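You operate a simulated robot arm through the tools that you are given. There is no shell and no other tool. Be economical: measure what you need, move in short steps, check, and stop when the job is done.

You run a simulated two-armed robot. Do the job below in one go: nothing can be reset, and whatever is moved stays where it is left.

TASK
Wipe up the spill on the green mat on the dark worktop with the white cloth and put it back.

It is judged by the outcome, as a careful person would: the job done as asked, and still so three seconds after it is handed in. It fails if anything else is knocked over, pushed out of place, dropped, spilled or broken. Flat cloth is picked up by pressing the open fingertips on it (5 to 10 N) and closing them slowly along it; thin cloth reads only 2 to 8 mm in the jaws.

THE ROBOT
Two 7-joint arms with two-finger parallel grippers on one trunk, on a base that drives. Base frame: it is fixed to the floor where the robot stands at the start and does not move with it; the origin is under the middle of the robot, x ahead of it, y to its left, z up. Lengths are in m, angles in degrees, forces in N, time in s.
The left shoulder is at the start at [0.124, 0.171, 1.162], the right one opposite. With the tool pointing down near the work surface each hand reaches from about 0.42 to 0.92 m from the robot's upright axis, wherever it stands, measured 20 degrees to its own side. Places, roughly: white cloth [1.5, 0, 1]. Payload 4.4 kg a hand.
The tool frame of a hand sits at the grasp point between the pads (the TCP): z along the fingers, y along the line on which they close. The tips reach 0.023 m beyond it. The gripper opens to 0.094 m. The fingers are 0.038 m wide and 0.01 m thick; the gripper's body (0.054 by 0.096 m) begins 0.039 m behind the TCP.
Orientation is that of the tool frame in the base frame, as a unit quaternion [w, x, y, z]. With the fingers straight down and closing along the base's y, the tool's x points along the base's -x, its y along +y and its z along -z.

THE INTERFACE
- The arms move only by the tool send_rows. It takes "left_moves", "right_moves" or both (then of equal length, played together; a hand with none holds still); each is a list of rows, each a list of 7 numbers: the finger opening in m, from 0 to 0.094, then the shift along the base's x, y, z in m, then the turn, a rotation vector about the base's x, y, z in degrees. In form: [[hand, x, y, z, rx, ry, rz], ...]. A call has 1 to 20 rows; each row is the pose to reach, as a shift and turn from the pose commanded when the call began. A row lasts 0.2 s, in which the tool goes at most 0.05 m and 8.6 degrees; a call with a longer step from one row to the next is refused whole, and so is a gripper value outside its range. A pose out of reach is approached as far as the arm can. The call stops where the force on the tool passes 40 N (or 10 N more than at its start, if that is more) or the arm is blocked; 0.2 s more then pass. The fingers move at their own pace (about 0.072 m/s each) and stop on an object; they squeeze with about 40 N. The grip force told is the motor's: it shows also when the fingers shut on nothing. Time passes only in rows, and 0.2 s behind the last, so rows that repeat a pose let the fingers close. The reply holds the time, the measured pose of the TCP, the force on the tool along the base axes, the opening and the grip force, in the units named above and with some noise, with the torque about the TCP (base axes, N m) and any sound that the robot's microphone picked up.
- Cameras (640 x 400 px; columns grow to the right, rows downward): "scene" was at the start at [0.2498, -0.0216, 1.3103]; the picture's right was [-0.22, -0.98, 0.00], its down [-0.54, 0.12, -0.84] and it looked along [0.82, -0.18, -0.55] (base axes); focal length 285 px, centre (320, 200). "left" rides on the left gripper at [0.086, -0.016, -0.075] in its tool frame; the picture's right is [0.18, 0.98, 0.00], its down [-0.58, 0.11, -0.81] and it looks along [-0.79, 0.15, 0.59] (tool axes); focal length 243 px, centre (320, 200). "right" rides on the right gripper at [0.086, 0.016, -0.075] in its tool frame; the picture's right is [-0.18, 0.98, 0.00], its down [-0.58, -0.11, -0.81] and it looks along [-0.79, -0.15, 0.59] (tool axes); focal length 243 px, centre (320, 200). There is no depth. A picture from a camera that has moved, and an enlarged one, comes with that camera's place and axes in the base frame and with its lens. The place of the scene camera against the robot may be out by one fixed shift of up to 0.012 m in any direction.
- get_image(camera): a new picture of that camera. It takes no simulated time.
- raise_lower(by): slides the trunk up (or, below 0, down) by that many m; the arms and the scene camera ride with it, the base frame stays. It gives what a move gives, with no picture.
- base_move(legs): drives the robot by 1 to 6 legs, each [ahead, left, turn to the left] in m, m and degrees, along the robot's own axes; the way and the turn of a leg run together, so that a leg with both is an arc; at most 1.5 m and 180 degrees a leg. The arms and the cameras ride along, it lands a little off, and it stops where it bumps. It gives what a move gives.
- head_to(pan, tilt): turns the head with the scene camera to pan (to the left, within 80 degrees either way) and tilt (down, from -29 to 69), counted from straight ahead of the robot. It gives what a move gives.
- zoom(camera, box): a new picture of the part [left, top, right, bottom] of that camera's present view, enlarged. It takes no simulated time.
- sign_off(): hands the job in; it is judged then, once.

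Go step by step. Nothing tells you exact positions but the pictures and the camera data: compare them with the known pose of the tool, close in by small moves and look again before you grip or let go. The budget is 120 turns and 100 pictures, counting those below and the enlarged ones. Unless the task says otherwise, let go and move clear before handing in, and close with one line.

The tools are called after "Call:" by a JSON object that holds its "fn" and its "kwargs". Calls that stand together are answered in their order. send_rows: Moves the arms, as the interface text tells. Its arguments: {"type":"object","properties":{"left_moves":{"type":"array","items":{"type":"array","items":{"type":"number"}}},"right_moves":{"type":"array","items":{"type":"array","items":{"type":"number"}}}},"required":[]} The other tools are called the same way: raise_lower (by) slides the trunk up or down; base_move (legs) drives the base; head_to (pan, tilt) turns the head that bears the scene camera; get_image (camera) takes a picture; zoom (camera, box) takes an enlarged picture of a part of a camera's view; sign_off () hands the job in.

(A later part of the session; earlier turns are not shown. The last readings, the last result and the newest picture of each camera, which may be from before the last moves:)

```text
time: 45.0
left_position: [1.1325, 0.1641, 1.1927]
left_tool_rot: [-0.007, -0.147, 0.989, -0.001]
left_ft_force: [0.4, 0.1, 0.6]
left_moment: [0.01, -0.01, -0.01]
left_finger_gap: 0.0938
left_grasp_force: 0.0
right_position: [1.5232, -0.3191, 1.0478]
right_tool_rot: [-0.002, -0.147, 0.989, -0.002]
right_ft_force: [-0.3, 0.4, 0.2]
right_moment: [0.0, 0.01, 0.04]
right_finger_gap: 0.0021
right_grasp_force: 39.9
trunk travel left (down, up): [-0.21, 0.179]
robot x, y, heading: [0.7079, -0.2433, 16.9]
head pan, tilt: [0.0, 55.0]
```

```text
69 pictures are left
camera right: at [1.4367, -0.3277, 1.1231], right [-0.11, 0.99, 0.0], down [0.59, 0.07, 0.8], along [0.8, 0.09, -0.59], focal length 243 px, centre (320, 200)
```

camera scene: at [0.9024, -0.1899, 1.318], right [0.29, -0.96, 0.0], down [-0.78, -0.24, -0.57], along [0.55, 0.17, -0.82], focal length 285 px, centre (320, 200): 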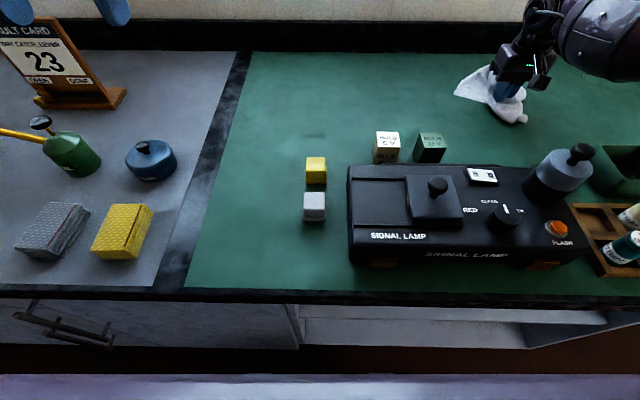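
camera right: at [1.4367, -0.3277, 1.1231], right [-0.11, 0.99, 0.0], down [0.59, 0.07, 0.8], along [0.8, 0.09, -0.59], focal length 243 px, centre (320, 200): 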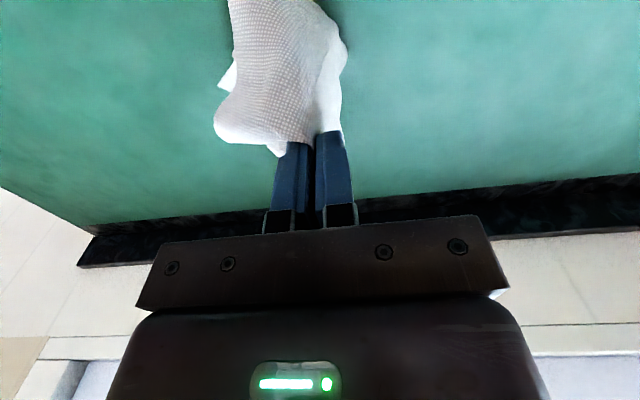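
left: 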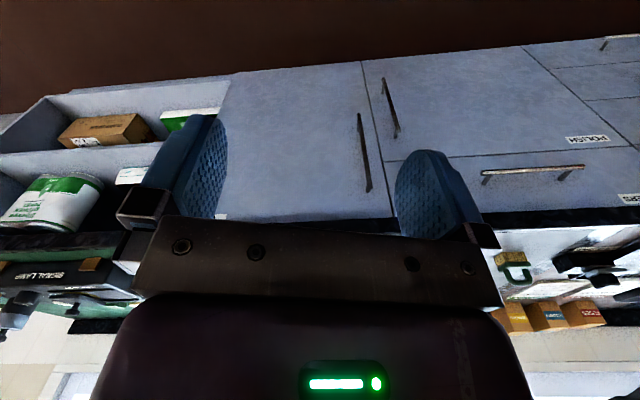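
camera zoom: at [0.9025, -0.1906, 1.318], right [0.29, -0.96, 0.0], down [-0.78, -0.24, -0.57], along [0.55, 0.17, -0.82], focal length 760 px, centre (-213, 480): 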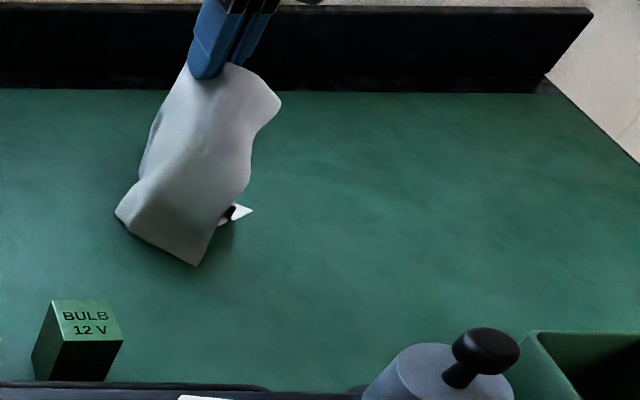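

No spill is visible now, though the cloth may hide part of the spot. I'll carry the cloth back towards its place and check the mat.

Call:
{"fn": "send_rows", "kwargs": {"right_moves": [[0, -0.005, 0.04, 0.02, 0, 0, 0], [0, -0.01, 0.08, 0.04, 0, 0, 0], [0, -0.015, 0.12, 0.05, 0, 0, 0], [0, -0.02, 0.16, 0.05, 0, 0, 0], [0, -0.025, 0.2, 0.05, 0, 0, 0], [0, -0.03, 0.24, 0.05, 0, 0, 0], [0, -0.035, 0.28, 0.05, 0, 0, 0], [0, -0.04, 0.315, 0.05, 0, 0, 0], [0, -0.04, 0.315, 0.05, 0, 0, 0]]}}

Call:
{"fn": "get_image", "kwargs": {"camera": "scene"}}

Call:
{"fn": "zoom", "kwargs": {"camera": "scene", "box": [400, 20, 640, 170]}}

Call:
{"fn": "get_image", "kwargs": {"camera": "right"}}

```text
time: 47.0
left_position: [1.1326, 0.1635, 1.1927]
left_tool_rot: [-0.007, -0.148, 0.989, -0.001]
left_ft_force: [-0.3, 0.7, -0.4]
left_moment: [0.0, 0.04, -0.01]
left_finger_gap: 0.0942
left_grasp_force: 0.0
right_position: [1.4763, -0.0056, 1.0984]
right_tool_rot: [-0.002, -0.148, 0.989, -0.002]
right_ft_force: [0.5, -0.9, 0.4]
right_moment: [-0.03, -0.01, 0.01]
right_finger_gap: 0.0021
right_grasp_force: 40.0
right hand out of reach, approached as far as the arm can: row 8, 9
trunk travel left (down, up): [-0.21, 0.179]
robot x, y, heading: [0.708, -0.2421, 16.8]
head pan, tilt: [0.0, 55.0]
```

```text
68 pictures are left
camera scene: at [0.9029, -0.1901, 1.3178], right [0.29, -0.96, 0.0], down [-0.78, -0.24, -0.57], along [0.55, 0.17, -0.82], focal length 285 px, centre (320, 200)
```

scene: 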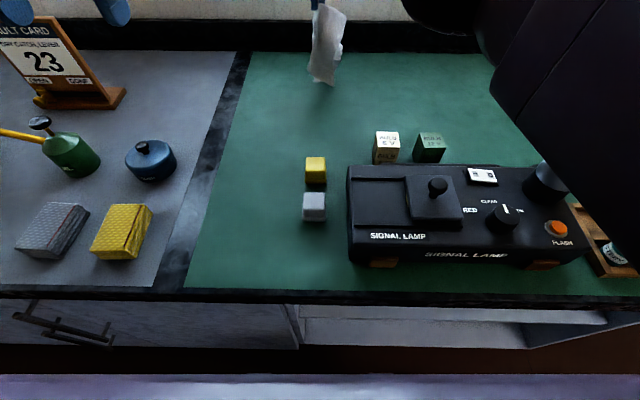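

```text
2.67 times, centred on (520, 95) of scene
camera zoom: at [0.9029, -0.1901, 1.3178], right [0.29, -0.96, 0.0], down [-0.78, -0.24, -0.57], along [0.55, 0.17, -0.82], focal length 760 px, centre (-213, 480)
```

zoom: 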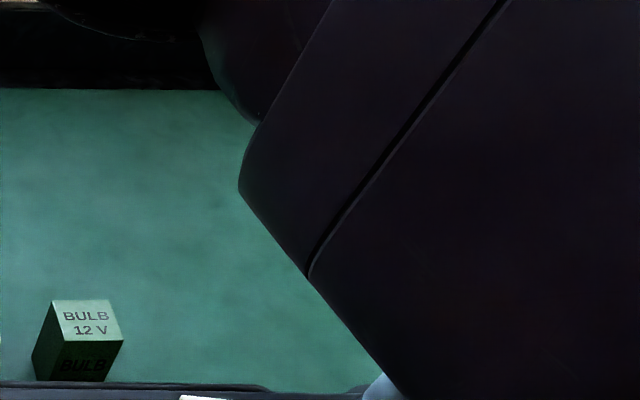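

```text
66 pictures are left
camera right: at [1.3899, -0.0144, 1.1728], right [-0.11, 0.99, 0.0], down [0.59, 0.07, 0.8], along [0.8, 0.09, -0.59], focal length 243 px, centre (320, 200)
```

right: 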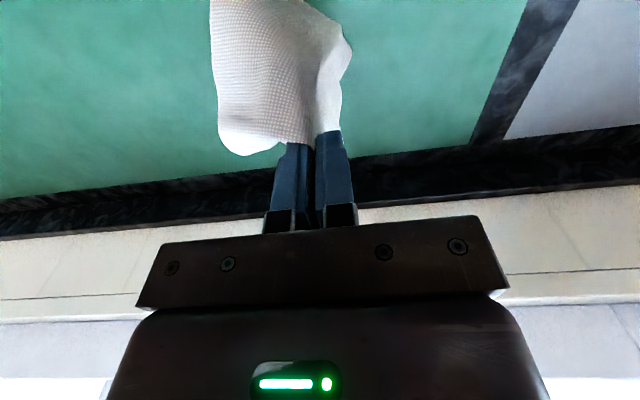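

The spot looks clean in the combined views. I'll step the hand aside for one direct check before laying the cloth down.

Call:
{"fn": "send_rows", "kwargs": {"right_moves": [[0, 0, -0.045, 0, 0, 0, 0], [0, 0, -0.09, 0, 0, 0, 0], [0, 0, -0.135, 0, 0, 0, 0], [0, 0, -0.17, 0, 0, 0, 0]]}}

Call:
{"fn": "zoom", "kwargs": {"camera": "scene", "box": [400, 20, 640, 170]}}

```text
time: 48.0
left_position: [1.1314, 0.1639, 1.1936]
left_tool_rot: [-0.007, -0.15, 0.989, -0.001]
left_ft_force: [-0.1, -0.7, 0.6]
left_moment: [-0.02, 0.04, 0.0]
left_finger_gap: 0.094
left_grasp_force: 0.1
right_position: [1.4754, -0.1749, 1.0984]
right_tool_rot: [-0.002, -0.149, 0.989, -0.001]
right_ft_force: [-0.3, 0.3, -0.2]
right_moment: [0.03, 0.03, 0.0]
right_finger_gap: 0.002
right_grasp_force: 40.3
trunk travel left (down, up): [-0.21, 0.179]
robot x, y, heading: [0.7063, -0.2453, 17.1]
head pan, tilt: [0.0, 55.0]
```

```text
2.67 times, centred on (520, 95) of scene
camera zoom: at [0.9024, -0.1902, 1.318], right [0.29, -0.96, 0.0], down [-0.78, -0.24, -0.57], along [0.55, 0.17, -0.82], focal length 760 px, centre (-213, 480)
```

zoom: 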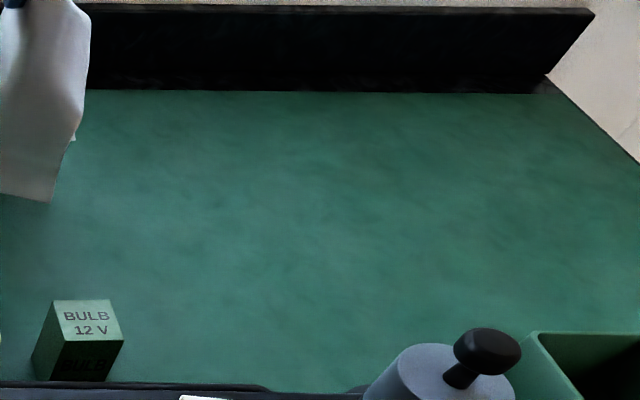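

The mat is clean. Now I'll bring the cloth back over its place and lay it down, drawing slightly towards the front.

Call:
{"fn": "send_rows", "kwargs": {"right_moves": [[0, 0, 0.045, 0, 0, 0, 0], [0, 0, 0.09, 0, 0, 0, 0], [0, 0, 0.135, 0, 0, 0, 0], [0, 0.005, 0.172, 0, 0, 0, 0], [0, 0.008, 0.174, -0.03, 0, 0, 0], [0, 0.008, 0.174, -0.06, 0, 0, 0], [0, 0.008, 0.174, -0.09, 0, 0, 0], [0, 0.004, 0.174, -0.115, 0, 0, 0], [0, -0.004, 0.172, -0.135, 0, 0, 0], [0, -0.012, 0.17, -0.155, 0, 0, 0], [0, -0.018, 0.168, -0.167, 0, 0, 0], [0, -0.018, 0.168, -0.167, 0, 0, 0]]}}

Call:
{"fn": "get_image", "kwargs": {"camera": "scene"}}

Call:
{"fn": "get_image", "kwargs": {"camera": "right"}}

```text
time: 50.6
left_position: [1.1333, 0.1627, 1.1914]
left_tool_rot: [-0.006, -0.148, 0.989, -0.001]
left_ft_force: [-0.5, 0.3, 1.0]
left_moment: [-0.02, 0.01, 0.02]
left_finger_gap: 0.0939
left_grasp_force: 0.0
right_position: [1.4611, -0.008, 0.9307]
right_tool_rot: [-0.002, -0.149, 0.989, -0.002]
right_ft_force: [0.1, -0.5, 0.5]
right_moment: [-0.02, -0.04, -0.03]
right_finger_gap: 0.0021
right_grasp_force: 40.3
right hand out of reach, approached as far as the arm can: row 4, 5, 6, 7, 8, 9
trunk travel left (down, up): [-0.21, 0.179]
robot x, y, heading: [0.71, -0.2474, 16.9]
head pan, tilt: [0.0, 55.0]
```

```text
64 pictures are left
camera scene: at [0.9024, -0.1897, 1.3179], right [0.29, -0.96, 0.0], down [-0.78, -0.24, -0.57], along [0.55, 0.17, -0.82], focal length 285 px, centre (320, 200)
```

scene: 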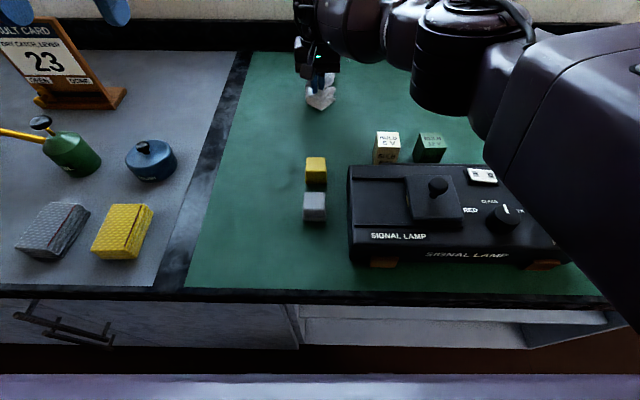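

```text
63 pictures are left
camera right: at [1.3744, -0.017, 1.0059], right [-0.11, 0.99, 0.0], down [0.59, 0.07, 0.8], along [0.8, 0.09, -0.59], focal length 243 px, centre (320, 200)
```

right: 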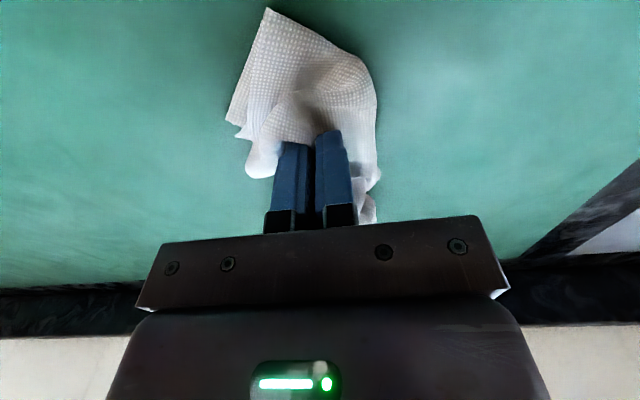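

The cloth lies bunched at its place. I'll open the fingers and rise to see how it settles.

Call:
{"fn": "send_rows", "kwargs": {"right_moves": [[0.02, 0, 0, 0, 0, 0, 0], [0.04, 0, 0, 0, 0, 0, 0], [0.04, 0, 0, 0.03, 0, 0, 0], [0.04, 0, 0, 0.06, 0, 0, 0], [0.04, 0, 0, 0.1, 0, 0, 0], [0.04, 0, -0.045, 0.13, 0, 0, 0], [0.04, 0, -0.09, 0.13, 0, 0, 0], [0.04, 0, -0.13, 0.13, 0, 0, 0]]}}

Call:
{"fn": "get_image", "kwargs": {"camera": "scene"}}

Call:
{"fn": "zoom", "kwargs": {"camera": "scene", "box": [220, 20, 400, 140]}}

```text
refused: row 6 steps farther than a row can; nothing moved
```

```text
62 pictures are left
camera scene: at [0.9024, -0.1897, 1.3179], right [0.29, -0.96, 0.0], down [-0.78, -0.24, -0.57], along [0.55, 0.17, -0.82], focal length 285 px, centre (320, 200)
```

scene: 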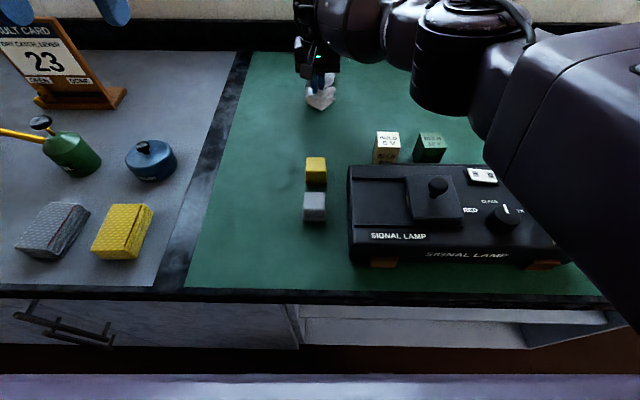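

```text
3.33 times, centred on (310, 80) of scene
camera zoom: at [0.9024, -0.1897, 1.3179], right [0.29, -0.96, 0.0], down [-0.78, -0.24, -0.57], along [0.55, 0.17, -0.82], focal length 950 px, centre (353, 600)
```

zoom: 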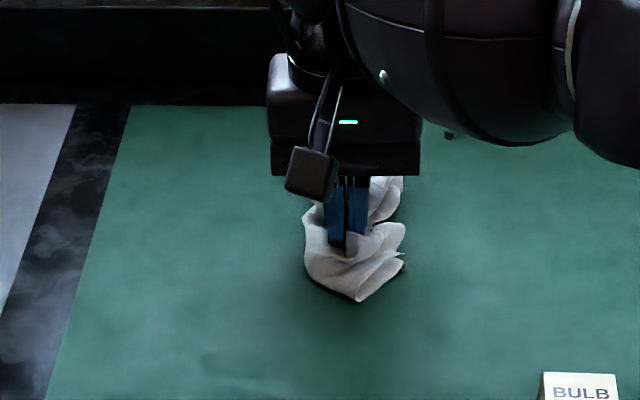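

The cloth is too bunched. I'd rather lay it out properly, so I'll lift it again and lower the trunk a little, which brings the shoulders forward and gives more reach.

Call:
{"fn": "send_rows", "kwargs": {"right_moves": [[0, -0.005, 0, 0.03, 0, 0, 0], [0, -0.01, 0, 0.07, 0, 0, 0], [0, -0.02, 0, 0.11, 0, 0, 0], [0, -0.03, -0.01, 0.15, 0, 0, 0], [0, -0.04, -0.02, 0.19, 0, 0, 0], [0, -0.04, -0.02, 0.2, 0, 0, 0]]}}

Call:
{"fn": "raise_lower", "kwargs": {"by": -0.05}}

Call:
{"fn": "get_image", "kwargs": {"camera": "scene"}}

```text
time: 52.0
left_position: [1.1314, 0.1641, 1.1923]
left_tool_rot: [-0.007, -0.148, 0.989, -0.001]
left_ft_force: [0.9, 0.2, -0.5]
left_moment: [0.01, -0.01, -0.01]
left_finger_gap: 0.0941
left_grasp_force: 0.1
right_position: [1.4211, -0.0276, 1.1309]
right_tool_rot: [-0.002, -0.149, 0.989, -0.001]
right_ft_force: [0.5, 0.1, 0.3]
right_moment: [0.02, -0.01, 0.04]
right_finger_gap: 0.0021
right_grasp_force: 40.0
trunk travel left (down, up): [-0.21, 0.179]
robot x, y, heading: [0.7086, -0.2446, 17.5]
head pan, tilt: [0.0, 55.0]
```

```text
time: 53.0
left_position: [1.1309, 0.1635, 1.1448]
left_tool_rot: [-0.006, -0.148, 0.989, -0.001]
left_ft_force: [-1.1, -1.2, 1.0]
left_moment: [-0.03, -0.05, 0.01]
left_finger_gap: 0.0941
left_grasp_force: 0.0
right_position: [1.4192, -0.0279, 1.0855]
right_tool_rot: [0.0, -0.148, 0.989, 0.0]
right_ft_force: [-0.4, 0.3, -0.1]
right_moment: [-0.05, -0.04, 0.0]
right_finger_gap: 0.002
right_grasp_force: 39.9
trunk travel left (down, up): [-0.16, 0.229]
robot x, y, heading: [0.7036, -0.247, 16.8]
head pan, tilt: [0.0, 55.0]
```

```text
60 pictures are left
camera scene: at [0.9462, -0.1766, 1.2625], right [0.29, -0.96, 0.0], down [-0.78, -0.24, -0.57], along [0.55, 0.17, -0.82], focal length 285 px, centre (320, 200)
```

scene: 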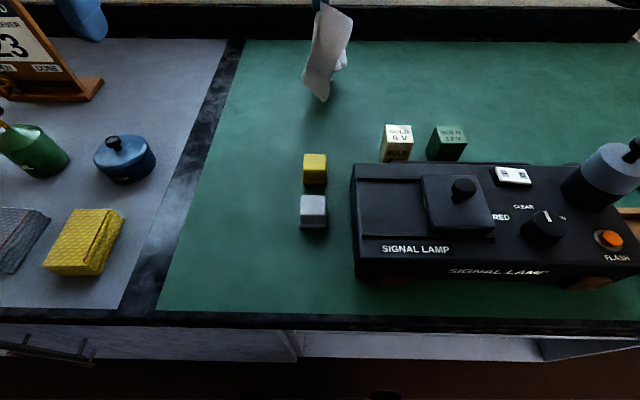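

The reach is better now. I'll go over the cloth's centre, let the hanging end touch down, then draw the hand towards the front while lowering so the cloth lays out behind.

Call:
{"fn": "send_rows", "kwargs": {"right_moves": [[0, 0.033, 0.014, 0.02, 0, 0, 0], [0, 0.066, 0.028, 0.03, 0, 0, 0], [0, 0.098, 0.042, 0.03, 0, 0, 0], [0, 0.098, 0.042, 0.03, 0, 0, 0], [0, 0.098, 0.042, 0.03, 0, 0, 0], [0, 0.098, 0.042, 0.0, 0, 0, 0], [0, 0.098, 0.042, -0.02, 0, 0, 0], [0, 0.09, 0.039, -0.035, 0, 0, 0], [0, 0.08, 0.036, -0.05, 0, 0, 0], [0, 0.07, 0.033, -0.065, 0, 0, 0], [0, 0.06, 0.03, -0.08, 0, 0, 0], [0, 0.05, 0.027, -0.095, 0, 0, 0], [0, 0.04, 0.024, -0.11, 0, 0, 0], [0, 0.03, 0.021, -0.125, 0, 0, 0], [0, 0.02, 0.018, -0.14, 0, 0, 0], [0, 0.008, 0.014, -0.148, 0, 0, 0], [0, 0.008, 0.014, -0.148, 0, 0, 0]]}}

Call:
{"fn": "zoom", "kwargs": {"camera": "scene", "box": [220, 20, 400, 140]}}

Call:
{"fn": "get_image", "kwargs": {"camera": "right"}}

```text
time: 56.6
left_position: [1.1328, 0.1647, 1.1426]
left_tool_rot: [-0.007, -0.148, 0.989, -0.001]
left_ft_force: [-0.3, 1.0, -0.2]
left_moment: [-0.04, -0.01, -0.01]
left_finger_gap: 0.0938
left_grasp_force: 0.0
right_position: [1.4271, -0.013, 0.9333]
right_tool_rot: [-0.002, -0.15, 0.989, -0.001]
right_ft_force: [0.1, -0.7, 0.2]
right_moment: [0.03, -0.02, 0.01]
right_finger_gap: 0.0019
right_grasp_force: 39.7
right hand out of reach, approached as far as the arm can: row 3, 4, 5, 6, 7
trunk travel left (down, up): [-0.16, 0.229]
robot x, y, heading: [0.7081, -0.2465, 16.8]
head pan, tilt: [0.0, 55.0]
```

```text
3.33 times, centred on (310, 80) of scene
camera zoom: at [0.948, -0.1759, 1.2617], right [0.29, -0.96, 0.0], down [-0.78, -0.24, -0.57], along [0.55, 0.17, -0.82], focal length 950 px, centre (353, 600)
```

zoom: 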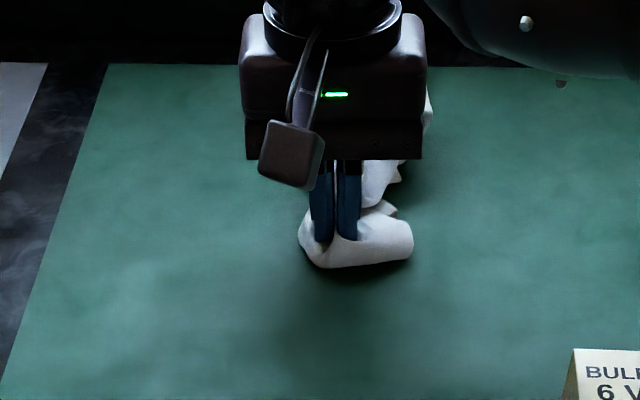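

```text
58 pictures are left
camera right: at [1.3405, -0.0218, 1.0077], right [-0.11, 0.99, 0.0], down [0.59, 0.07, 0.8], along [0.8, 0.09, -0.59], focal length 243 px, centre (320, 200)
```

right: 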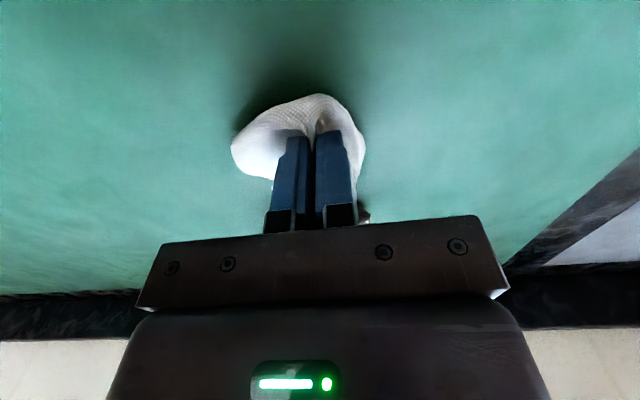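

It trails to the rear now. I'll release it, rise and move aside to see.

Call:
{"fn": "send_rows", "kwargs": {"right_moves": [[0.02, 0, 0, 0, 0, 0, 0], [0.04, 0, 0, 0, 0, 0, 0], [0.04, 0, 0, 0.03, 0, 0, 0], [0.04, 0, 0, 0.06, 0, 0, 0], [0.04, 0, 0, 0.1, 0, 0, 0], [0.04, 0, -0.03, 0.13, 0, 0, 0], [0.04, 0, -0.07, 0.13, 0, 0, 0], [0.04, 0, -0.11, 0.13, 0, 0, 0], [0.04, 0, -0.15, 0.13, 0, 0, 0]]}}

Call:
{"fn": "zoom", "kwargs": {"camera": "scene", "box": [220, 20, 400, 140]}}

```text
time: 58.6
left_position: [1.1333, 0.1637, 1.1432]
left_tool_rot: [-0.006, -0.148, 0.989, -0.001]
left_ft_force: [-0.2, 0.1, 0.5]
left_moment: [-0.02, 0.01, -0.02]
left_finger_gap: 0.0939
left_grasp_force: 0.0
right_position: [1.4259, -0.1642, 1.0642]
right_tool_rot: [-0.001, -0.149, 0.989, 0.0]
right_ft_force: [-0.3, -0.3, -0.5]
right_moment: [0.0, 0.0, 0.0]
right_finger_gap: 0.0399
right_grasp_force: 0.0
trunk travel left (down, up): [-0.16, 0.229]
robot x, y, heading: [0.7097, -0.2449, 16.8]
head pan, tilt: [0.0, 55.0]
```

```text
3.33 times, centred on (310, 80) of scene
camera zoom: at [0.9481, -0.177, 1.2618], right [0.29, -0.96, 0.0], down [-0.78, -0.24, -0.57], along [0.55, 0.17, -0.82], focal length 950 px, centre (353, 600)
```

zoom: 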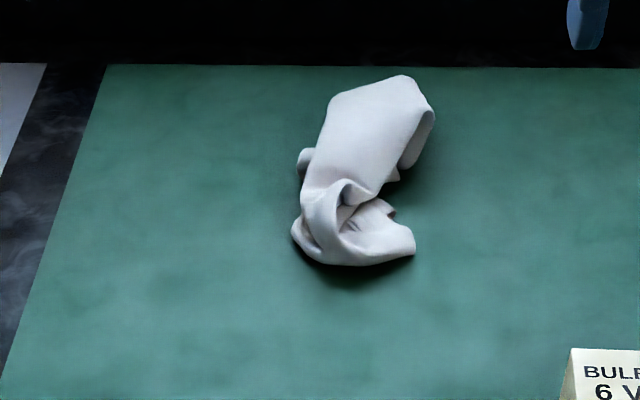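

The cloth is back at its place but crumpled. I'll tidy it by pinching the front-right corner and drawing it out, first hovering over that corner.

Call:
{"fn": "send_rows", "kwargs": {"right_moves": [[0.04, 0.008, 0.038, 0, 0, 0, 0], [0.04, 0.016, 0.076, 0, 0, 0, 0], [0.04, 0.024, 0.108, -0.02, 0, 0, 0], [0.04, 0.024, 0.108, -0.06, 0, 0, 0], [0.04, 0.024, 0.108, -0.09, 0, 0, 0]]}}

Call:
{"fn": "get_image", "kwargs": {"camera": "right"}}

Call:
{"fn": "zoom", "kwargs": {"camera": "scene", "box": [220, 20, 400, 140]}}

```text
time: 59.8
left_position: [1.1328, 0.1641, 1.1415]
left_tool_rot: [-0.008, -0.147, 0.989, -0.001]
left_ft_force: [0.0, 0.3, 1.1]
left_moment: [0.0, 0.02, -0.02]
left_finger_gap: 0.0942
left_grasp_force: 0.1
right_position: [1.4528, -0.0549, 0.9704]
right_tool_rot: [-0.003, -0.149, 0.989, 0.0]
right_ft_force: [0.1, -0.5, 0.4]
right_moment: [0.01, 0.01, -0.01]
right_finger_gap: 0.0402
right_grasp_force: 0.1
trunk travel left (down, up): [-0.16, 0.229]
robot x, y, heading: [0.7106, -0.2459, 17.1]
head pan, tilt: [0.0, 55.0]
```

```text
56 pictures are left
camera right: at [1.3657, -0.0636, 1.0465], right [-0.11, 0.99, 0.0], down [0.59, 0.07, 0.8], along [0.8, 0.09, -0.59], focal length 243 px, centre (320, 200)
```

right: 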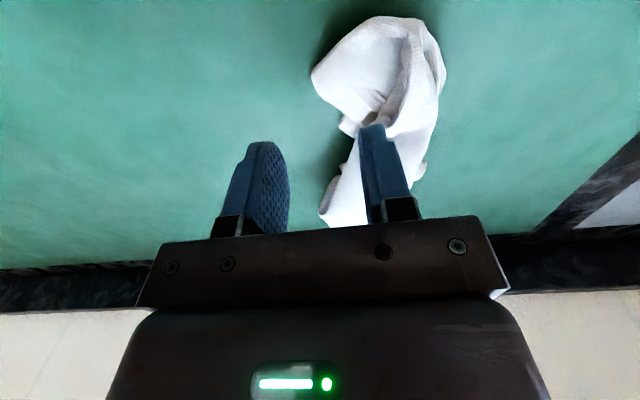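

```text
3.33 times, centred on (310, 80) of scene
camera zoom: at [0.9484, -0.1755, 1.2615], right [0.29, -0.96, 0.0], down [-0.78, -0.24, -0.57], along [0.55, 0.17, -0.82], focal length 950 px, centre (353, 600)
```

zoom: 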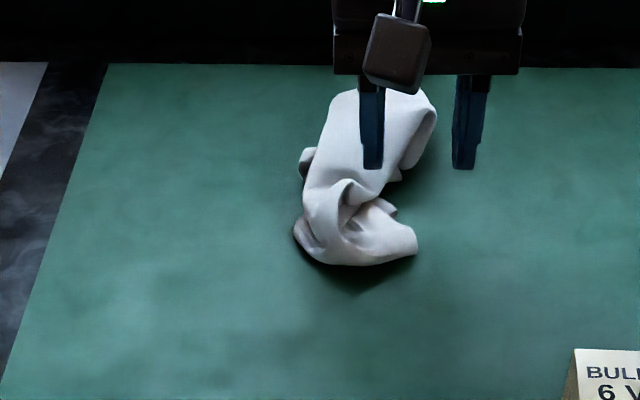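

The front-right corner tip is at about (1.435, -0.060). I'll move there and go down to contact.

Call:
{"fn": "send_rows", "kwargs": {"right_moves": [[0.04, -0.014, -0.001, -0.02, 0, 0, 0], [0.04, -0.014, -0.001, -0.036, 0, 0, 0], [0.04, -0.014, -0.001, -0.042, 0, 0, 0], [0.04, -0.014, -0.001, -0.046, 0, 0, 0], [0.04, -0.014, -0.001, -0.048, 0, 0, 0], [0.04, -0.014, -0.001, -0.048, 0, 0, 0]]}}

Call:
{"fn": "get_image", "kwargs": {"camera": "right"}}

```text
time: 61.2
left_position: [1.132, 0.1631, 1.1425]
left_tool_rot: [-0.008, -0.148, 0.989, 0.0]
left_ft_force: [-0.7, 0.0, 0.0]
left_moment: [0.03, 0.01, -0.02]
left_finger_gap: 0.0941
left_grasp_force: 0.1
right_position: [1.4381, -0.0549, 0.9265]
right_tool_rot: [-0.001, -0.15, 0.989, -0.001]
right_ft_force: [0.0, -0.1, 3.2]
right_moment: [0.07, -0.05, -0.01]
right_finger_gap: 0.0401
right_grasp_force: 0.1
trunk travel left (down, up): [-0.16, 0.229]
robot x, y, heading: [0.7056, -0.2428, 17.1]
head pan, tilt: [0.0, 55.0]
```

```text
54 pictures are left
camera right: at [1.3523, -0.065, 1.0002], right [-0.11, 0.99, 0.0], down [0.59, 0.07, 0.8], along [0.8, 0.09, -0.59], focal length 243 px, centre (320, 200)
```

right: 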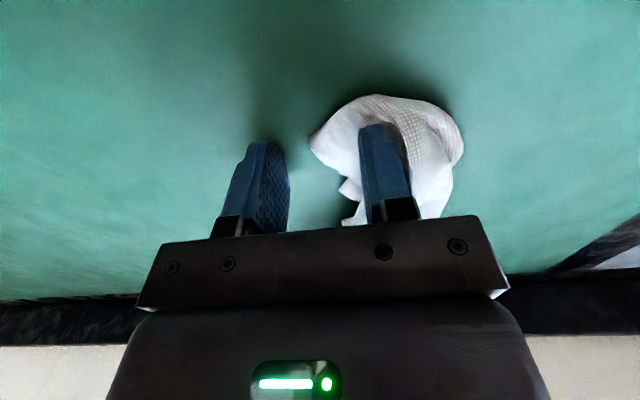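

The left finger is on the cloth with the right finger just outside it. I'll press a touch, close slowly, lift slightly and draw towards the front-right.

Call:
{"fn": "send_rows", "kwargs": {"right_moves": [[0.04, 0, 0, -0.002, 0, 0, 0], [0.034, 0, 0, -0.002, 0, 0, 0], [0.028, 0, 0, -0.002, 0, 0, 0], [0.022, 0, 0, -0.002, 0, 0, 0], [0.016, 0, 0, -0.002, 0, 0, 0], [0.01, 0, 0, -0.002, 0, 0, 0], [0.004, 0, 0, -0.002, 0, 0, 0], [0, 0, 0, -0.002, 0, 0, 0], [0, 0, 0, -0.002, 0, 0, 0], [0, 0, 0, 0.01, 0, 0, 0], [0, 0, 0, 0.03, 0, 0, 0]]}}

Call:
{"fn": "get_image", "kwargs": {"camera": "right"}}

Call:
{"fn": "zoom", "kwargs": {"camera": "scene", "box": [220, 20, 400, 140]}}

```text
time: 63.6
left_position: [1.1328, 0.1639, 1.1411]
left_tool_rot: [-0.007, -0.148, 0.989, -0.001]
left_ft_force: [0.7, -0.7, -0.4]
left_moment: [-0.01, -0.04, 0.01]
left_finger_gap: 0.094
left_grasp_force: 0.1
right_position: [1.4387, -0.0565, 0.9558]
right_tool_rot: [-0.002, -0.148, 0.989, -0.001]
right_ft_force: [0.7, -0.7, -0.5]
right_moment: [0.0, -0.02, 0.04]
right_finger_gap: 0.002
right_grasp_force: 39.9
trunk travel left (down, up): [-0.16, 0.229]
robot x, y, heading: [0.7103, -0.2482, 17.1]
head pan, tilt: [0.0, 55.0]
```

```text
53 pictures are left
camera right: at [1.3511, -0.0648, 1.0303], right [-0.11, 0.99, 0.0], down [0.59, 0.07, 0.8], along [0.8, 0.09, -0.59], focal length 243 px, centre (320, 200)
```

right: 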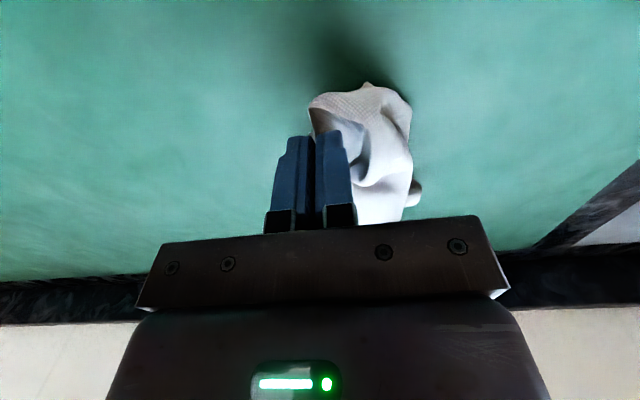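

```text
3.33 times, centred on (310, 80) of scene
camera zoom: at [0.9472, -0.1763, 1.262], right [0.29, -0.96, 0.0], down [-0.78, -0.24, -0.57], along [0.55, 0.17, -0.82], focal length 950 px, centre (353, 600)
```

zoom: 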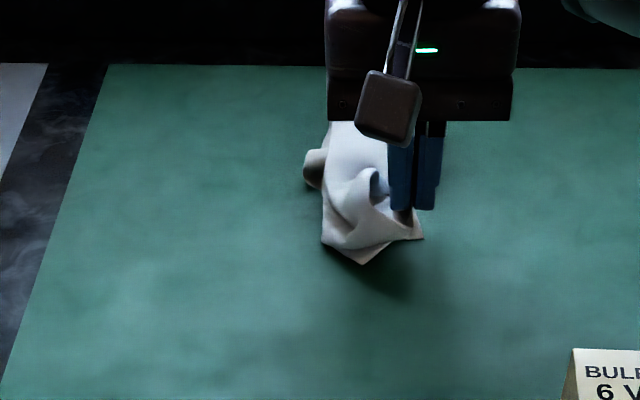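

A corner is caught. I'll draw it out to the right and front, low over the mat.

Call:
{"fn": "send_rows", "kwargs": {"right_moves": [[0, -0.003, -0.02, 0, 0, 0, 0], [0, -0.007, -0.04, 0, 0, 0, 0], [0, -0.01, -0.06, 0, 0, 0, 0], [0, -0.014, -0.08, 0, 0, 0, 0], [0, -0.017, -0.095, -0.01, 0, 0, 0], [0, -0.017, -0.095, -0.02, 0, 0, 0]]}}

Call:
{"fn": "zoom", "kwargs": {"camera": "scene", "box": [220, 20, 400, 140]}}

```text
time: 65.0
left_position: [1.132, 0.1641, 1.1425]
left_tool_rot: [-0.008, -0.147, 0.989, -0.001]
left_ft_force: [0.2, 0.2, -0.6]
left_moment: [0.01, 0.02, 0.0]
left_finger_gap: 0.0942
left_grasp_force: 0.1
right_position: [1.4192, -0.1514, 0.933]
right_tool_rot: [-0.002, -0.149, 0.989, -0.002]
right_ft_force: [-0.3, 0.0, -0.3]
right_moment: [0.0, -0.04, 0.03]
right_finger_gap: 0.0017
right_grasp_force: 40.2
trunk travel left (down, up): [-0.16, 0.229]
robot x, y, heading: [0.7087, -0.2436, 17.0]
head pan, tilt: [0.0, 55.0]
```

```text
3.33 times, centred on (310, 80) of scene
camera zoom: at [0.9483, -0.1758, 1.2616], right [0.29, -0.96, 0.0], down [-0.78, -0.24, -0.57], along [0.55, 0.17, -0.82], focal length 950 px, centre (353, 600)
```

zoom: 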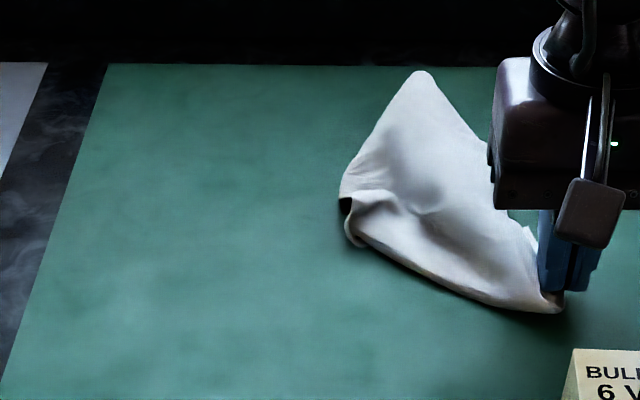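

That spreads it well. I'll release, then go to the left front edge to draw it out to the left.

Call:
{"fn": "send_rows", "kwargs": {"right_moves": [[0.02, 0, 0, 0, 0, 0, 0], [0.04, 0, 0, 0, 0, 0, 0], [0.04, 0, 0, 0.03, 0, 0, 0], [0.04, 0, 0, 0.07, 0, 0, 0], [0.04, 0, -0.04, 0.09, 0, 0, 0], [0.04, 0, -0.08, 0.09, 0, 0, 0]]}}

Call:
{"fn": "zoom", "kwargs": {"camera": "scene", "box": [220, 20, 400, 140]}}

```text
time: 66.4
left_position: [1.1339, 0.1636, 1.142]
left_tool_rot: [-0.008, -0.148, 0.989, -0.001]
left_ft_force: [0.3, -0.2, 0.3]
left_moment: [0.02, 0.04, -0.01]
left_finger_gap: 0.094
left_grasp_force: 0.0
right_position: [1.4204, -0.231, 1.0251]
right_tool_rot: [-0.001, -0.149, 0.989, 0.0]
right_ft_force: [-0.9, -0.5, -0.2]
right_moment: [-0.01, 0.01, 0.0]
right_finger_gap: 0.0398
right_grasp_force: 0.1
trunk travel left (down, up): [-0.16, 0.229]
robot x, y, heading: [0.7063, -0.2453, 17.1]
head pan, tilt: [0.0, 55.0]
```

```text
3.33 times, centred on (310, 80) of scene
camera zoom: at [0.9481, -0.1766, 1.2617], right [0.29, -0.96, 0.0], down [-0.78, -0.24, -0.57], along [0.55, 0.17, -0.82], focal length 950 px, centre (353, 600)
```

zoom: 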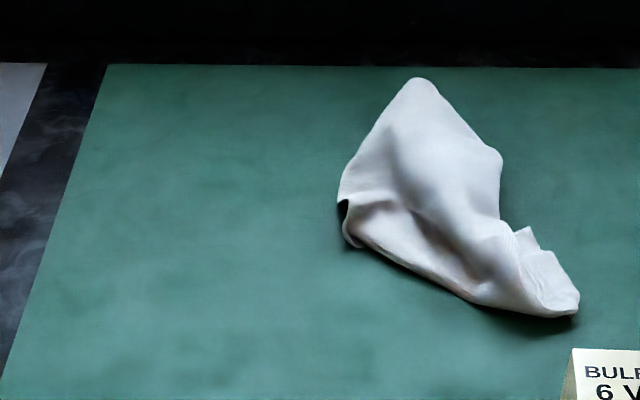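

Next I'll go to the left corner of the cloth, near (1.465, -0.008).

Call:
{"fn": "send_rows", "kwargs": {"right_moves": [[0.04, 0.009, 0.045, 0, 0, 0, 0], [0.04, 0.018, 0.09, 0, 0, 0, 0], [0.04, 0.027, 0.135, 0, 0, 0, 0], [0.04, 0.036, 0.18, 0, 0, 0, 0], [0.04, 0.045, 0.223, 0, 0, 0, 0], [0.04, 0.045, 0.223, -0.04, 0, 0, 0], [0.04, 0.045, 0.223, -0.055, 0, 0, 0]]}}

Call:
{"fn": "get_image", "kwargs": {"camera": "right"}}

Call:
{"fn": "zoom", "kwargs": {"camera": "scene", "box": [220, 20, 400, 140]}}

```text
time: 68.0
left_position: [1.1328, 0.1644, 1.1428]
left_tool_rot: [-0.006, -0.148, 0.989, -0.001]
left_ft_force: [-0.5, 0.1, -0.1]
left_moment: [0.03, -0.06, -0.03]
left_finger_gap: 0.094
left_grasp_force: 0.1
right_position: [1.4664, -0.0074, 0.9708]
right_tool_rot: [-0.002, -0.149, 0.989, -0.001]
right_ft_force: [-0.1, 0.2, -0.4]
right_moment: [-0.02, -0.02, -0.01]
right_finger_gap: 0.04
right_grasp_force: 0.1
trunk travel left (down, up): [-0.16, 0.229]
robot x, y, heading: [0.7098, -0.2432, 17.3]
head pan, tilt: [0.0, 55.0]
```

```text
49 pictures are left
camera right: at [1.3781, -0.0159, 1.0447], right [-0.11, 0.99, 0.0], down [0.59, 0.07, 0.8], along [0.8, 0.09, -0.59], focal length 243 px, centre (320, 200)
```

right: 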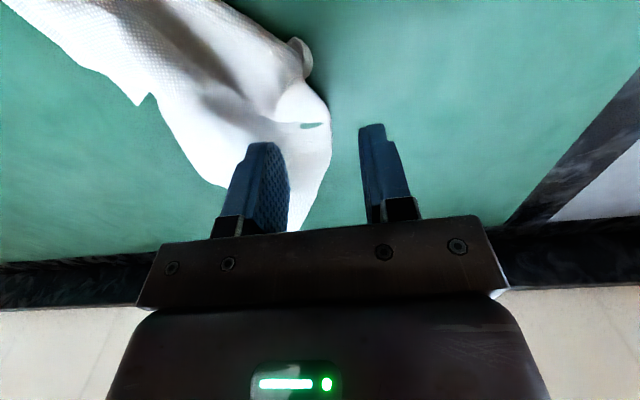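

```text
3.33 times, centred on (310, 80) of scene
camera zoom: at [0.9475, -0.1757, 1.2618], right [0.29, -0.96, 0.0], down [-0.78, -0.24, -0.57], along [0.55, 0.17, -0.82], focal length 950 px, centre (353, 600)
```

zoom: 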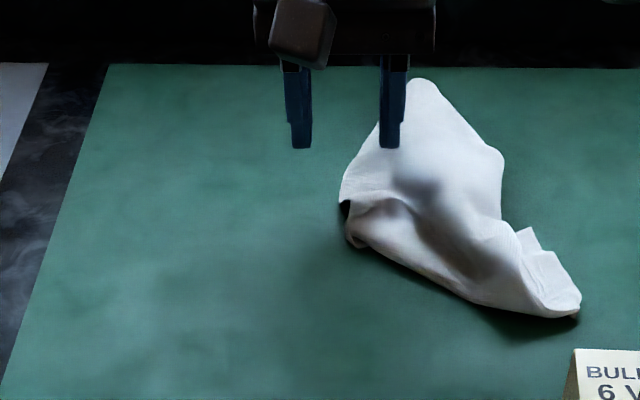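

A lip of the lower layer peeks out at about (1.438, -0.017). I'll pinch there.

Call:
{"fn": "send_rows", "kwargs": {"right_moves": [[0.03, -0.025, -0.008, 0, 0, 0, 0], [0.03, -0.025, -0.008, -0.03, 0, 0, 0], [0.03, -0.025, -0.008, -0.04, 0, 0, 0], [0.03, -0.025, -0.008, -0.046, 0, 0, 0], [0.03, -0.025, -0.008, -0.048, 0, 0, 0], [0.024, -0.025, -0.008, -0.048, 0, 0, 0], [0.018, -0.025, -0.008, -0.048, 0, 0, 0], [0.012, -0.025, -0.008, -0.048, 0, 0, 0], [0.006, -0.025, -0.008, -0.048, 0, 0, 0], [0, -0.025, -0.008, -0.048, 0, 0, 0], [0, -0.025, -0.008, -0.048, 0, 0, 0], [0, -0.025, -0.008, -0.03, 0, 0, 0], [0, -0.03, 0.012, -0.025, 0, 0, 0], [0, -0.035, 0.032, -0.025, 0, 0, 0]]}}

Call:
{"fn": "zoom", "kwargs": {"camera": "scene", "box": [220, 20, 400, 140]}}

Call:
{"fn": "get_image", "kwargs": {"camera": "right"}}

```text
time: 71.0
left_position: [1.1337, 0.1642, 1.1417]
left_tool_rot: [-0.008, -0.148, 0.989, -0.001]
left_ft_force: [0.0, 0.3, 0.4]
left_moment: [-0.01, 0.03, -0.02]
left_finger_gap: 0.0941
left_grasp_force: 0.0
right_position: [1.4305, 0.0245, 0.9443]
right_tool_rot: [-0.003, -0.148, 0.989, -0.001]
right_ft_force: [0.2, -1.1, -0.1]
right_moment: [-0.01, -0.01, 0.06]
right_finger_gap: 0.0017
right_grasp_force: 39.9
trunk travel left (down, up): [-0.16, 0.229]
robot x, y, heading: [0.707, -0.247, 17.0]
head pan, tilt: [0.0, 55.0]
```

```text
3.33 times, centred on (310, 80) of scene
camera zoom: at [0.9482, -0.1756, 1.2615], right [0.29, -0.96, 0.0], down [-0.78, -0.24, -0.57], along [0.55, 0.17, -0.82], focal length 950 px, centre (353, 600)
```

zoom: 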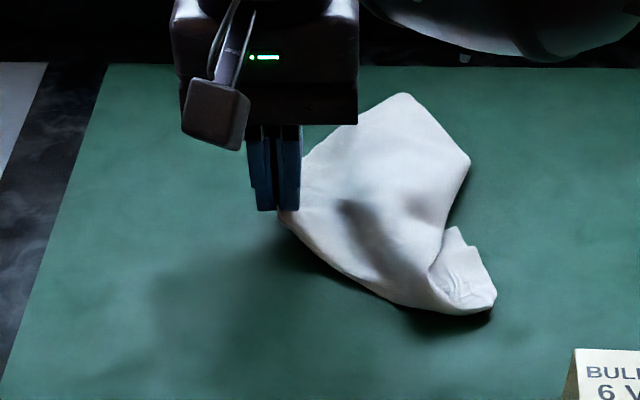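

```text
46 pictures are left
camera right: at [1.3439, 0.0155, 1.019], right [-0.11, 0.99, 0.0], down [0.59, 0.07, 0.8], along [0.8, 0.09, -0.6], focal length 243 px, centre (320, 200)
```

right: 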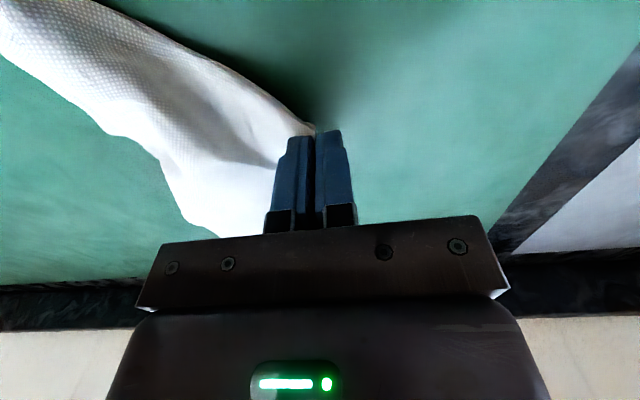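

It opens out nicely. The cloth is about 4 cm right of its original place, so I'll keep drawing it left and then release.

Call:
{"fn": "send_rows", "kwargs": {"right_moves": [[0, -0.004, 0.015, 0, 0, 0, 0], [0, -0.008, 0.03, 0, 0, 0, 0], [0, -0.01, 0.045, 0, 0, 0, 0], [0, -0.01, 0.05, -0.014, 0, 0, 0], [0.02, -0.01, 0.05, -0.014, 0, 0, 0], [0.04, -0.01, 0.05, -0.014, 0, 0, 0], [0.04, -0.01, 0.05, 0.02, 0, 0, 0], [0.04, -0.01, 0.05, 0.06, 0, 0, 0], [0.04, -0.01, 0.05, 0.1, 0, 0, 0], [0.04, -0.02, 0.01, 0.12, 0, 0, 0], [0.04, -0.04, -0.03, 0.12, 0, 0, 0], [0.04, -0.06, -0.07, 0.12, 0, 0, 0], [0.04, -0.08, -0.11, 0.12, 0, 0, 0], [0.04, -0.09, -0.155, 0.12, 0, 0, 0], [0.04, -0.09, -0.2, 0.12, 0, 0, 0]]}}

Call:
{"fn": "zoom", "kwargs": {"camera": "scene", "box": [220, 20, 400, 140]}}

Call:
{"fn": "get_image", "kwargs": {"camera": "scene"}}

```text
time: 74.2
left_position: [1.1338, 0.1634, 1.1429]
left_tool_rot: [-0.007, -0.147, 0.989, -0.002]
left_ft_force: [0.3, -0.5, -0.7]
left_moment: [0.03, -0.01, 0.0]
left_finger_gap: 0.0939
left_grasp_force: 0.0
right_position: [1.3382, -0.1766, 1.0655]
right_tool_rot: [-0.002, -0.149, 0.989, 0.001]
right_ft_force: [-0.5, 0.4, -0.6]
right_moment: [0.02, -0.01, 0.0]
right_finger_gap: 0.0399
right_grasp_force: 0.1
trunk travel left (down, up): [-0.16, 0.229]
robot x, y, heading: [0.7091, -0.2436, 17.3]
head pan, tilt: [0.0, 55.0]
```

```text
3.33 times, centred on (310, 80) of scene
camera zoom: at [0.948, -0.1772, 1.2619], right [0.29, -0.96, 0.0], down [-0.78, -0.24, -0.57], along [0.55, 0.17, -0.82], focal length 950 px, centre (353, 600)
```

zoom: 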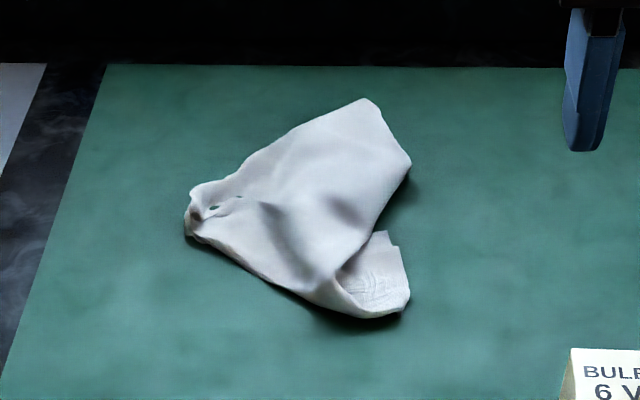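

```text
44 pictures are left
camera scene: at [0.948, -0.1772, 1.2619], right [0.29, -0.96, 0.0], down [-0.78, -0.24, -0.57], along [0.55, 0.17, -0.82], focal length 285 px, centre (320, 200)
```

scene: 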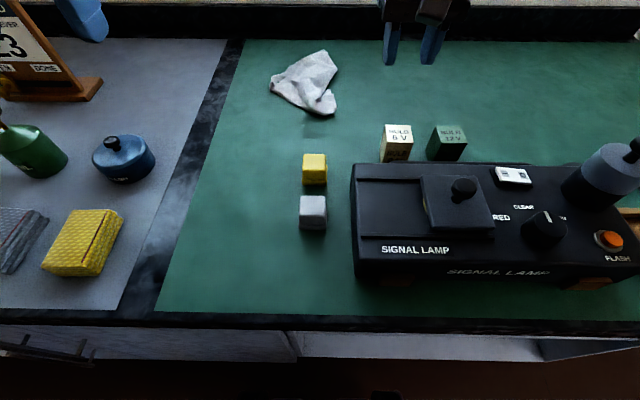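

The cloth is now within its original footprint and its centre is within about 2 cm. One more gentle pull on the front-right tail should flatten it further.

Call:
{"fn": "send_rows", "kwargs": {"right_moves": [[0.04, 0.03, 0.035, 0, 0, 0, 0], [0.04, 0.055, 0.07, 0, 0, 0, 0], [0.04, 0.074, 0.108, 0, 0, 0, 0], [0.04, 0.074, 0.108, -0.04, 0, 0, 0], [0.04, 0.074, 0.108, -0.08, 0, 0, 0], [0.04, 0.074, 0.108, -0.1, 0, 0, 0]]}}

Call:
{"fn": "get_image", "kwargs": {"camera": "right"}}

```text
time: 75.6
left_position: [1.1329, 0.1649, 1.1426]
left_tool_rot: [-0.008, -0.148, 0.989, -0.001]
left_ft_force: [0.0, 1.0, 0.8]
left_moment: [0.03, -0.01, 0.0]
left_finger_gap: 0.0941
left_grasp_force: 0.0
right_position: [1.4136, -0.0682, 0.9663]
right_tool_rot: [-0.003, -0.148, 0.989, 0.0]
right_ft_force: [1.5, -0.2, -0.6]
right_moment: [0.01, -0.04, 0.0]
right_finger_gap: 0.0401
right_grasp_force: 0.0
trunk travel left (down, up): [-0.16, 0.229]
robot x, y, heading: [0.7087, -0.2438, 16.9]
head pan, tilt: [0.0, 55.0]
```

```text
43 pictures are left
camera right: at [1.3273, -0.0776, 1.0408], right [-0.11, 0.99, 0.0], down [0.59, 0.07, 0.8], along [0.8, 0.09, -0.59], focal length 243 px, centre (320, 200)
```

right: 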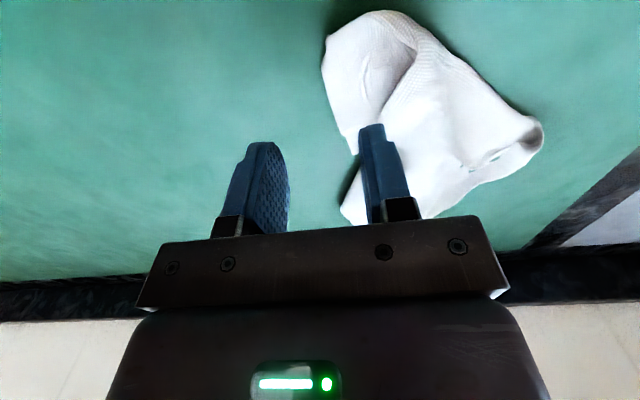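

The tail's edge is at about (1.408, -0.060). I'll pinch it and draw it right.

Call:
{"fn": "send_rows", "kwargs": {"right_moves": [[0.04, -0.006, 0.01, -0.02, 0, 0, 0], [0.04, -0.006, 0.01, -0.034, 0, 0, 0], [0.04, -0.006, 0.01, -0.042, 0, 0, 0], [0.04, -0.006, 0.01, -0.044, 0, 0, 0], [0.034, -0.006, 0.01, -0.044, 0, 0, 0], [0.026, -0.006, 0.01, -0.044, 0, 0, 0], [0.018, -0.006, 0.01, -0.044, 0, 0, 0], [0.01, -0.006, 0.01, -0.044, 0, 0, 0], [0, -0.006, 0.01, -0.044, 0, 0, 0], [0, -0.006, 0.01, -0.044, 0, 0, 0], [0, -0.006, 0.01, -0.025, 0, 0, 0], [0, -0.003, -0.01, -0.02, 0, 0, 0], [0, 0.0, -0.03, -0.02, 0, 0, 0], [0, 0.003, -0.05, -0.02, 0, 0, 0], [0, 0.006, -0.07, -0.025, 0, 0, 0], [0, 0.008, -0.08, -0.036, 0, 0, 0]]}}

Call:
{"fn": "zoom", "kwargs": {"camera": "scene", "box": [220, 20, 400, 140]}}

```text
time: 79.0
left_position: [1.1334, 0.1646, 1.1422]
left_tool_rot: [-0.008, -0.148, 0.989, -0.002]
left_ft_force: [0.1, 0.0, 0.2]
left_moment: [-0.02, -0.01, 0.0]
left_finger_gap: 0.0942
left_grasp_force: 0.1
right_position: [1.423, -0.1482, 0.9306]
right_tool_rot: [-0.003, -0.149, 0.989, -0.001]
right_ft_force: [-0.5, 0.6, 0.3]
right_moment: [-0.01, 0.0, 0.02]
right_finger_gap: 0.0023
right_grasp_force: 40.0
trunk travel left (down, up): [-0.16, 0.229]
robot x, y, heading: [0.7094, -0.2467, 17.2]
head pan, tilt: [0.0, 55.0]
```

```text
3.33 times, centred on (310, 80) of scene
camera zoom: at [0.9483, -0.176, 1.2616], right [0.29, -0.96, 0.0], down [-0.78, -0.24, -0.57], along [0.55, 0.17, -0.82], focal length 950 px, centre (353, 600)
```

zoom: 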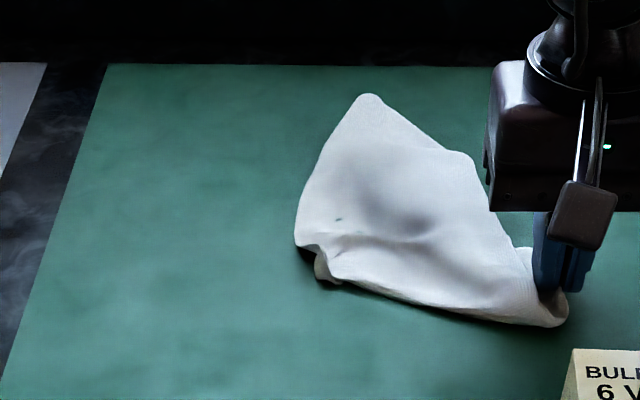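

It's well spread now but sits about 5 cm to the right. I'll release and draw the left front corner leftwards to bring it back.

Call:
{"fn": "send_rows", "kwargs": {"right_moves": [[0.02, 0, 0, 0, 0, 0, 0], [0.04, 0, 0, 0, 0, 0, 0], [0.04, 0, 0, 0.03, 0, 0, 0], [0.04, 0, 0, 0.07, 0, 0, 0], [0.04, 0, 0.04, 0.09, 0, 0, 0], [0.04, 0, 0.08, 0.09, 0, 0, 0], [0.04, 0, 0.12, 0.09, 0, 0, 0], [0.04, -0.003, 0.148, 0.09, 0, 0, 0], [0.04, -0.003, 0.148, 0.05, 0, 0, 0], [0.04, -0.003, 0.148, 0.04, 0, 0, 0]]}}

Call:
{"fn": "get_image", "kwargs": {"camera": "right"}}

Call:
{"fn": "zoom", "kwargs": {"camera": "scene", "box": [220, 20, 400, 140]}}

```text
time: 81.2
left_position: [1.1318, 0.1638, 1.1429]
left_tool_rot: [-0.006, -0.147, 0.989, -0.002]
left_ft_force: [-0.5, -0.2, 0.3]
left_moment: [-0.04, 0.0, -0.04]
left_finger_gap: 0.0942
left_grasp_force: 0.1
right_position: [1.4196, -0.0006, 0.9688]
right_tool_rot: [-0.001, -0.149, 0.989, -0.001]
right_ft_force: [0.3, 0.8, -0.2]
right_moment: [-0.01, -0.01, -0.01]
right_finger_gap: 0.04
right_grasp_force: 0.1
trunk travel left (down, up): [-0.16, 0.229]
robot x, y, heading: [0.7077, -0.2429, 17.2]
head pan, tilt: [0.0, 55.0]
```

```text
41 pictures are left
camera right: at [1.3326, -0.0096, 1.044], right [-0.11, 0.99, 0.0], down [0.59, 0.07, 0.8], along [0.8, 0.09, -0.59], focal length 243 px, centre (320, 200)
```

right: 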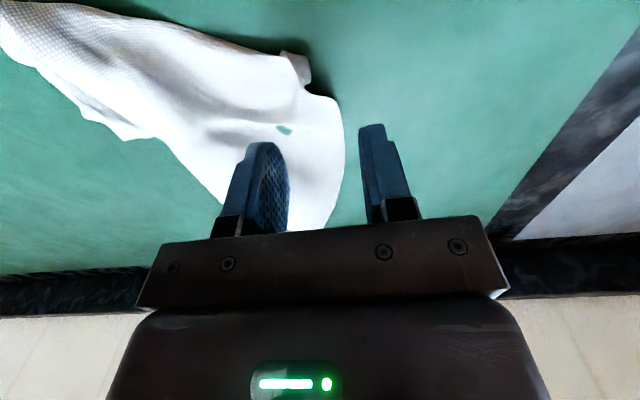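

```text
3.33 times, centred on (310, 80) of scene
camera zoom: at [0.9474, -0.176, 1.2619], right [0.29, -0.96, 0.0], down [-0.78, -0.24, -0.57], along [0.55, 0.17, -0.82], focal length 950 px, centre (353, 600)
```

zoom: 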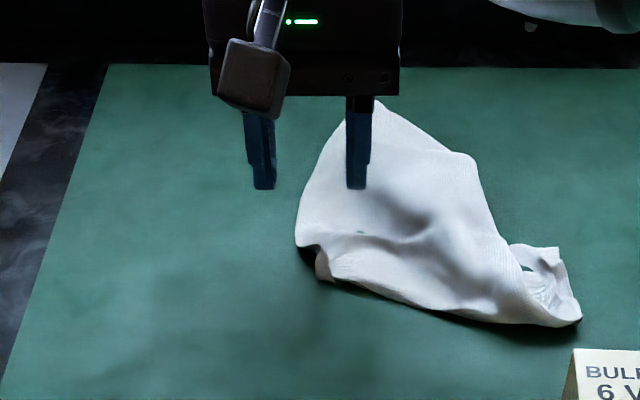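

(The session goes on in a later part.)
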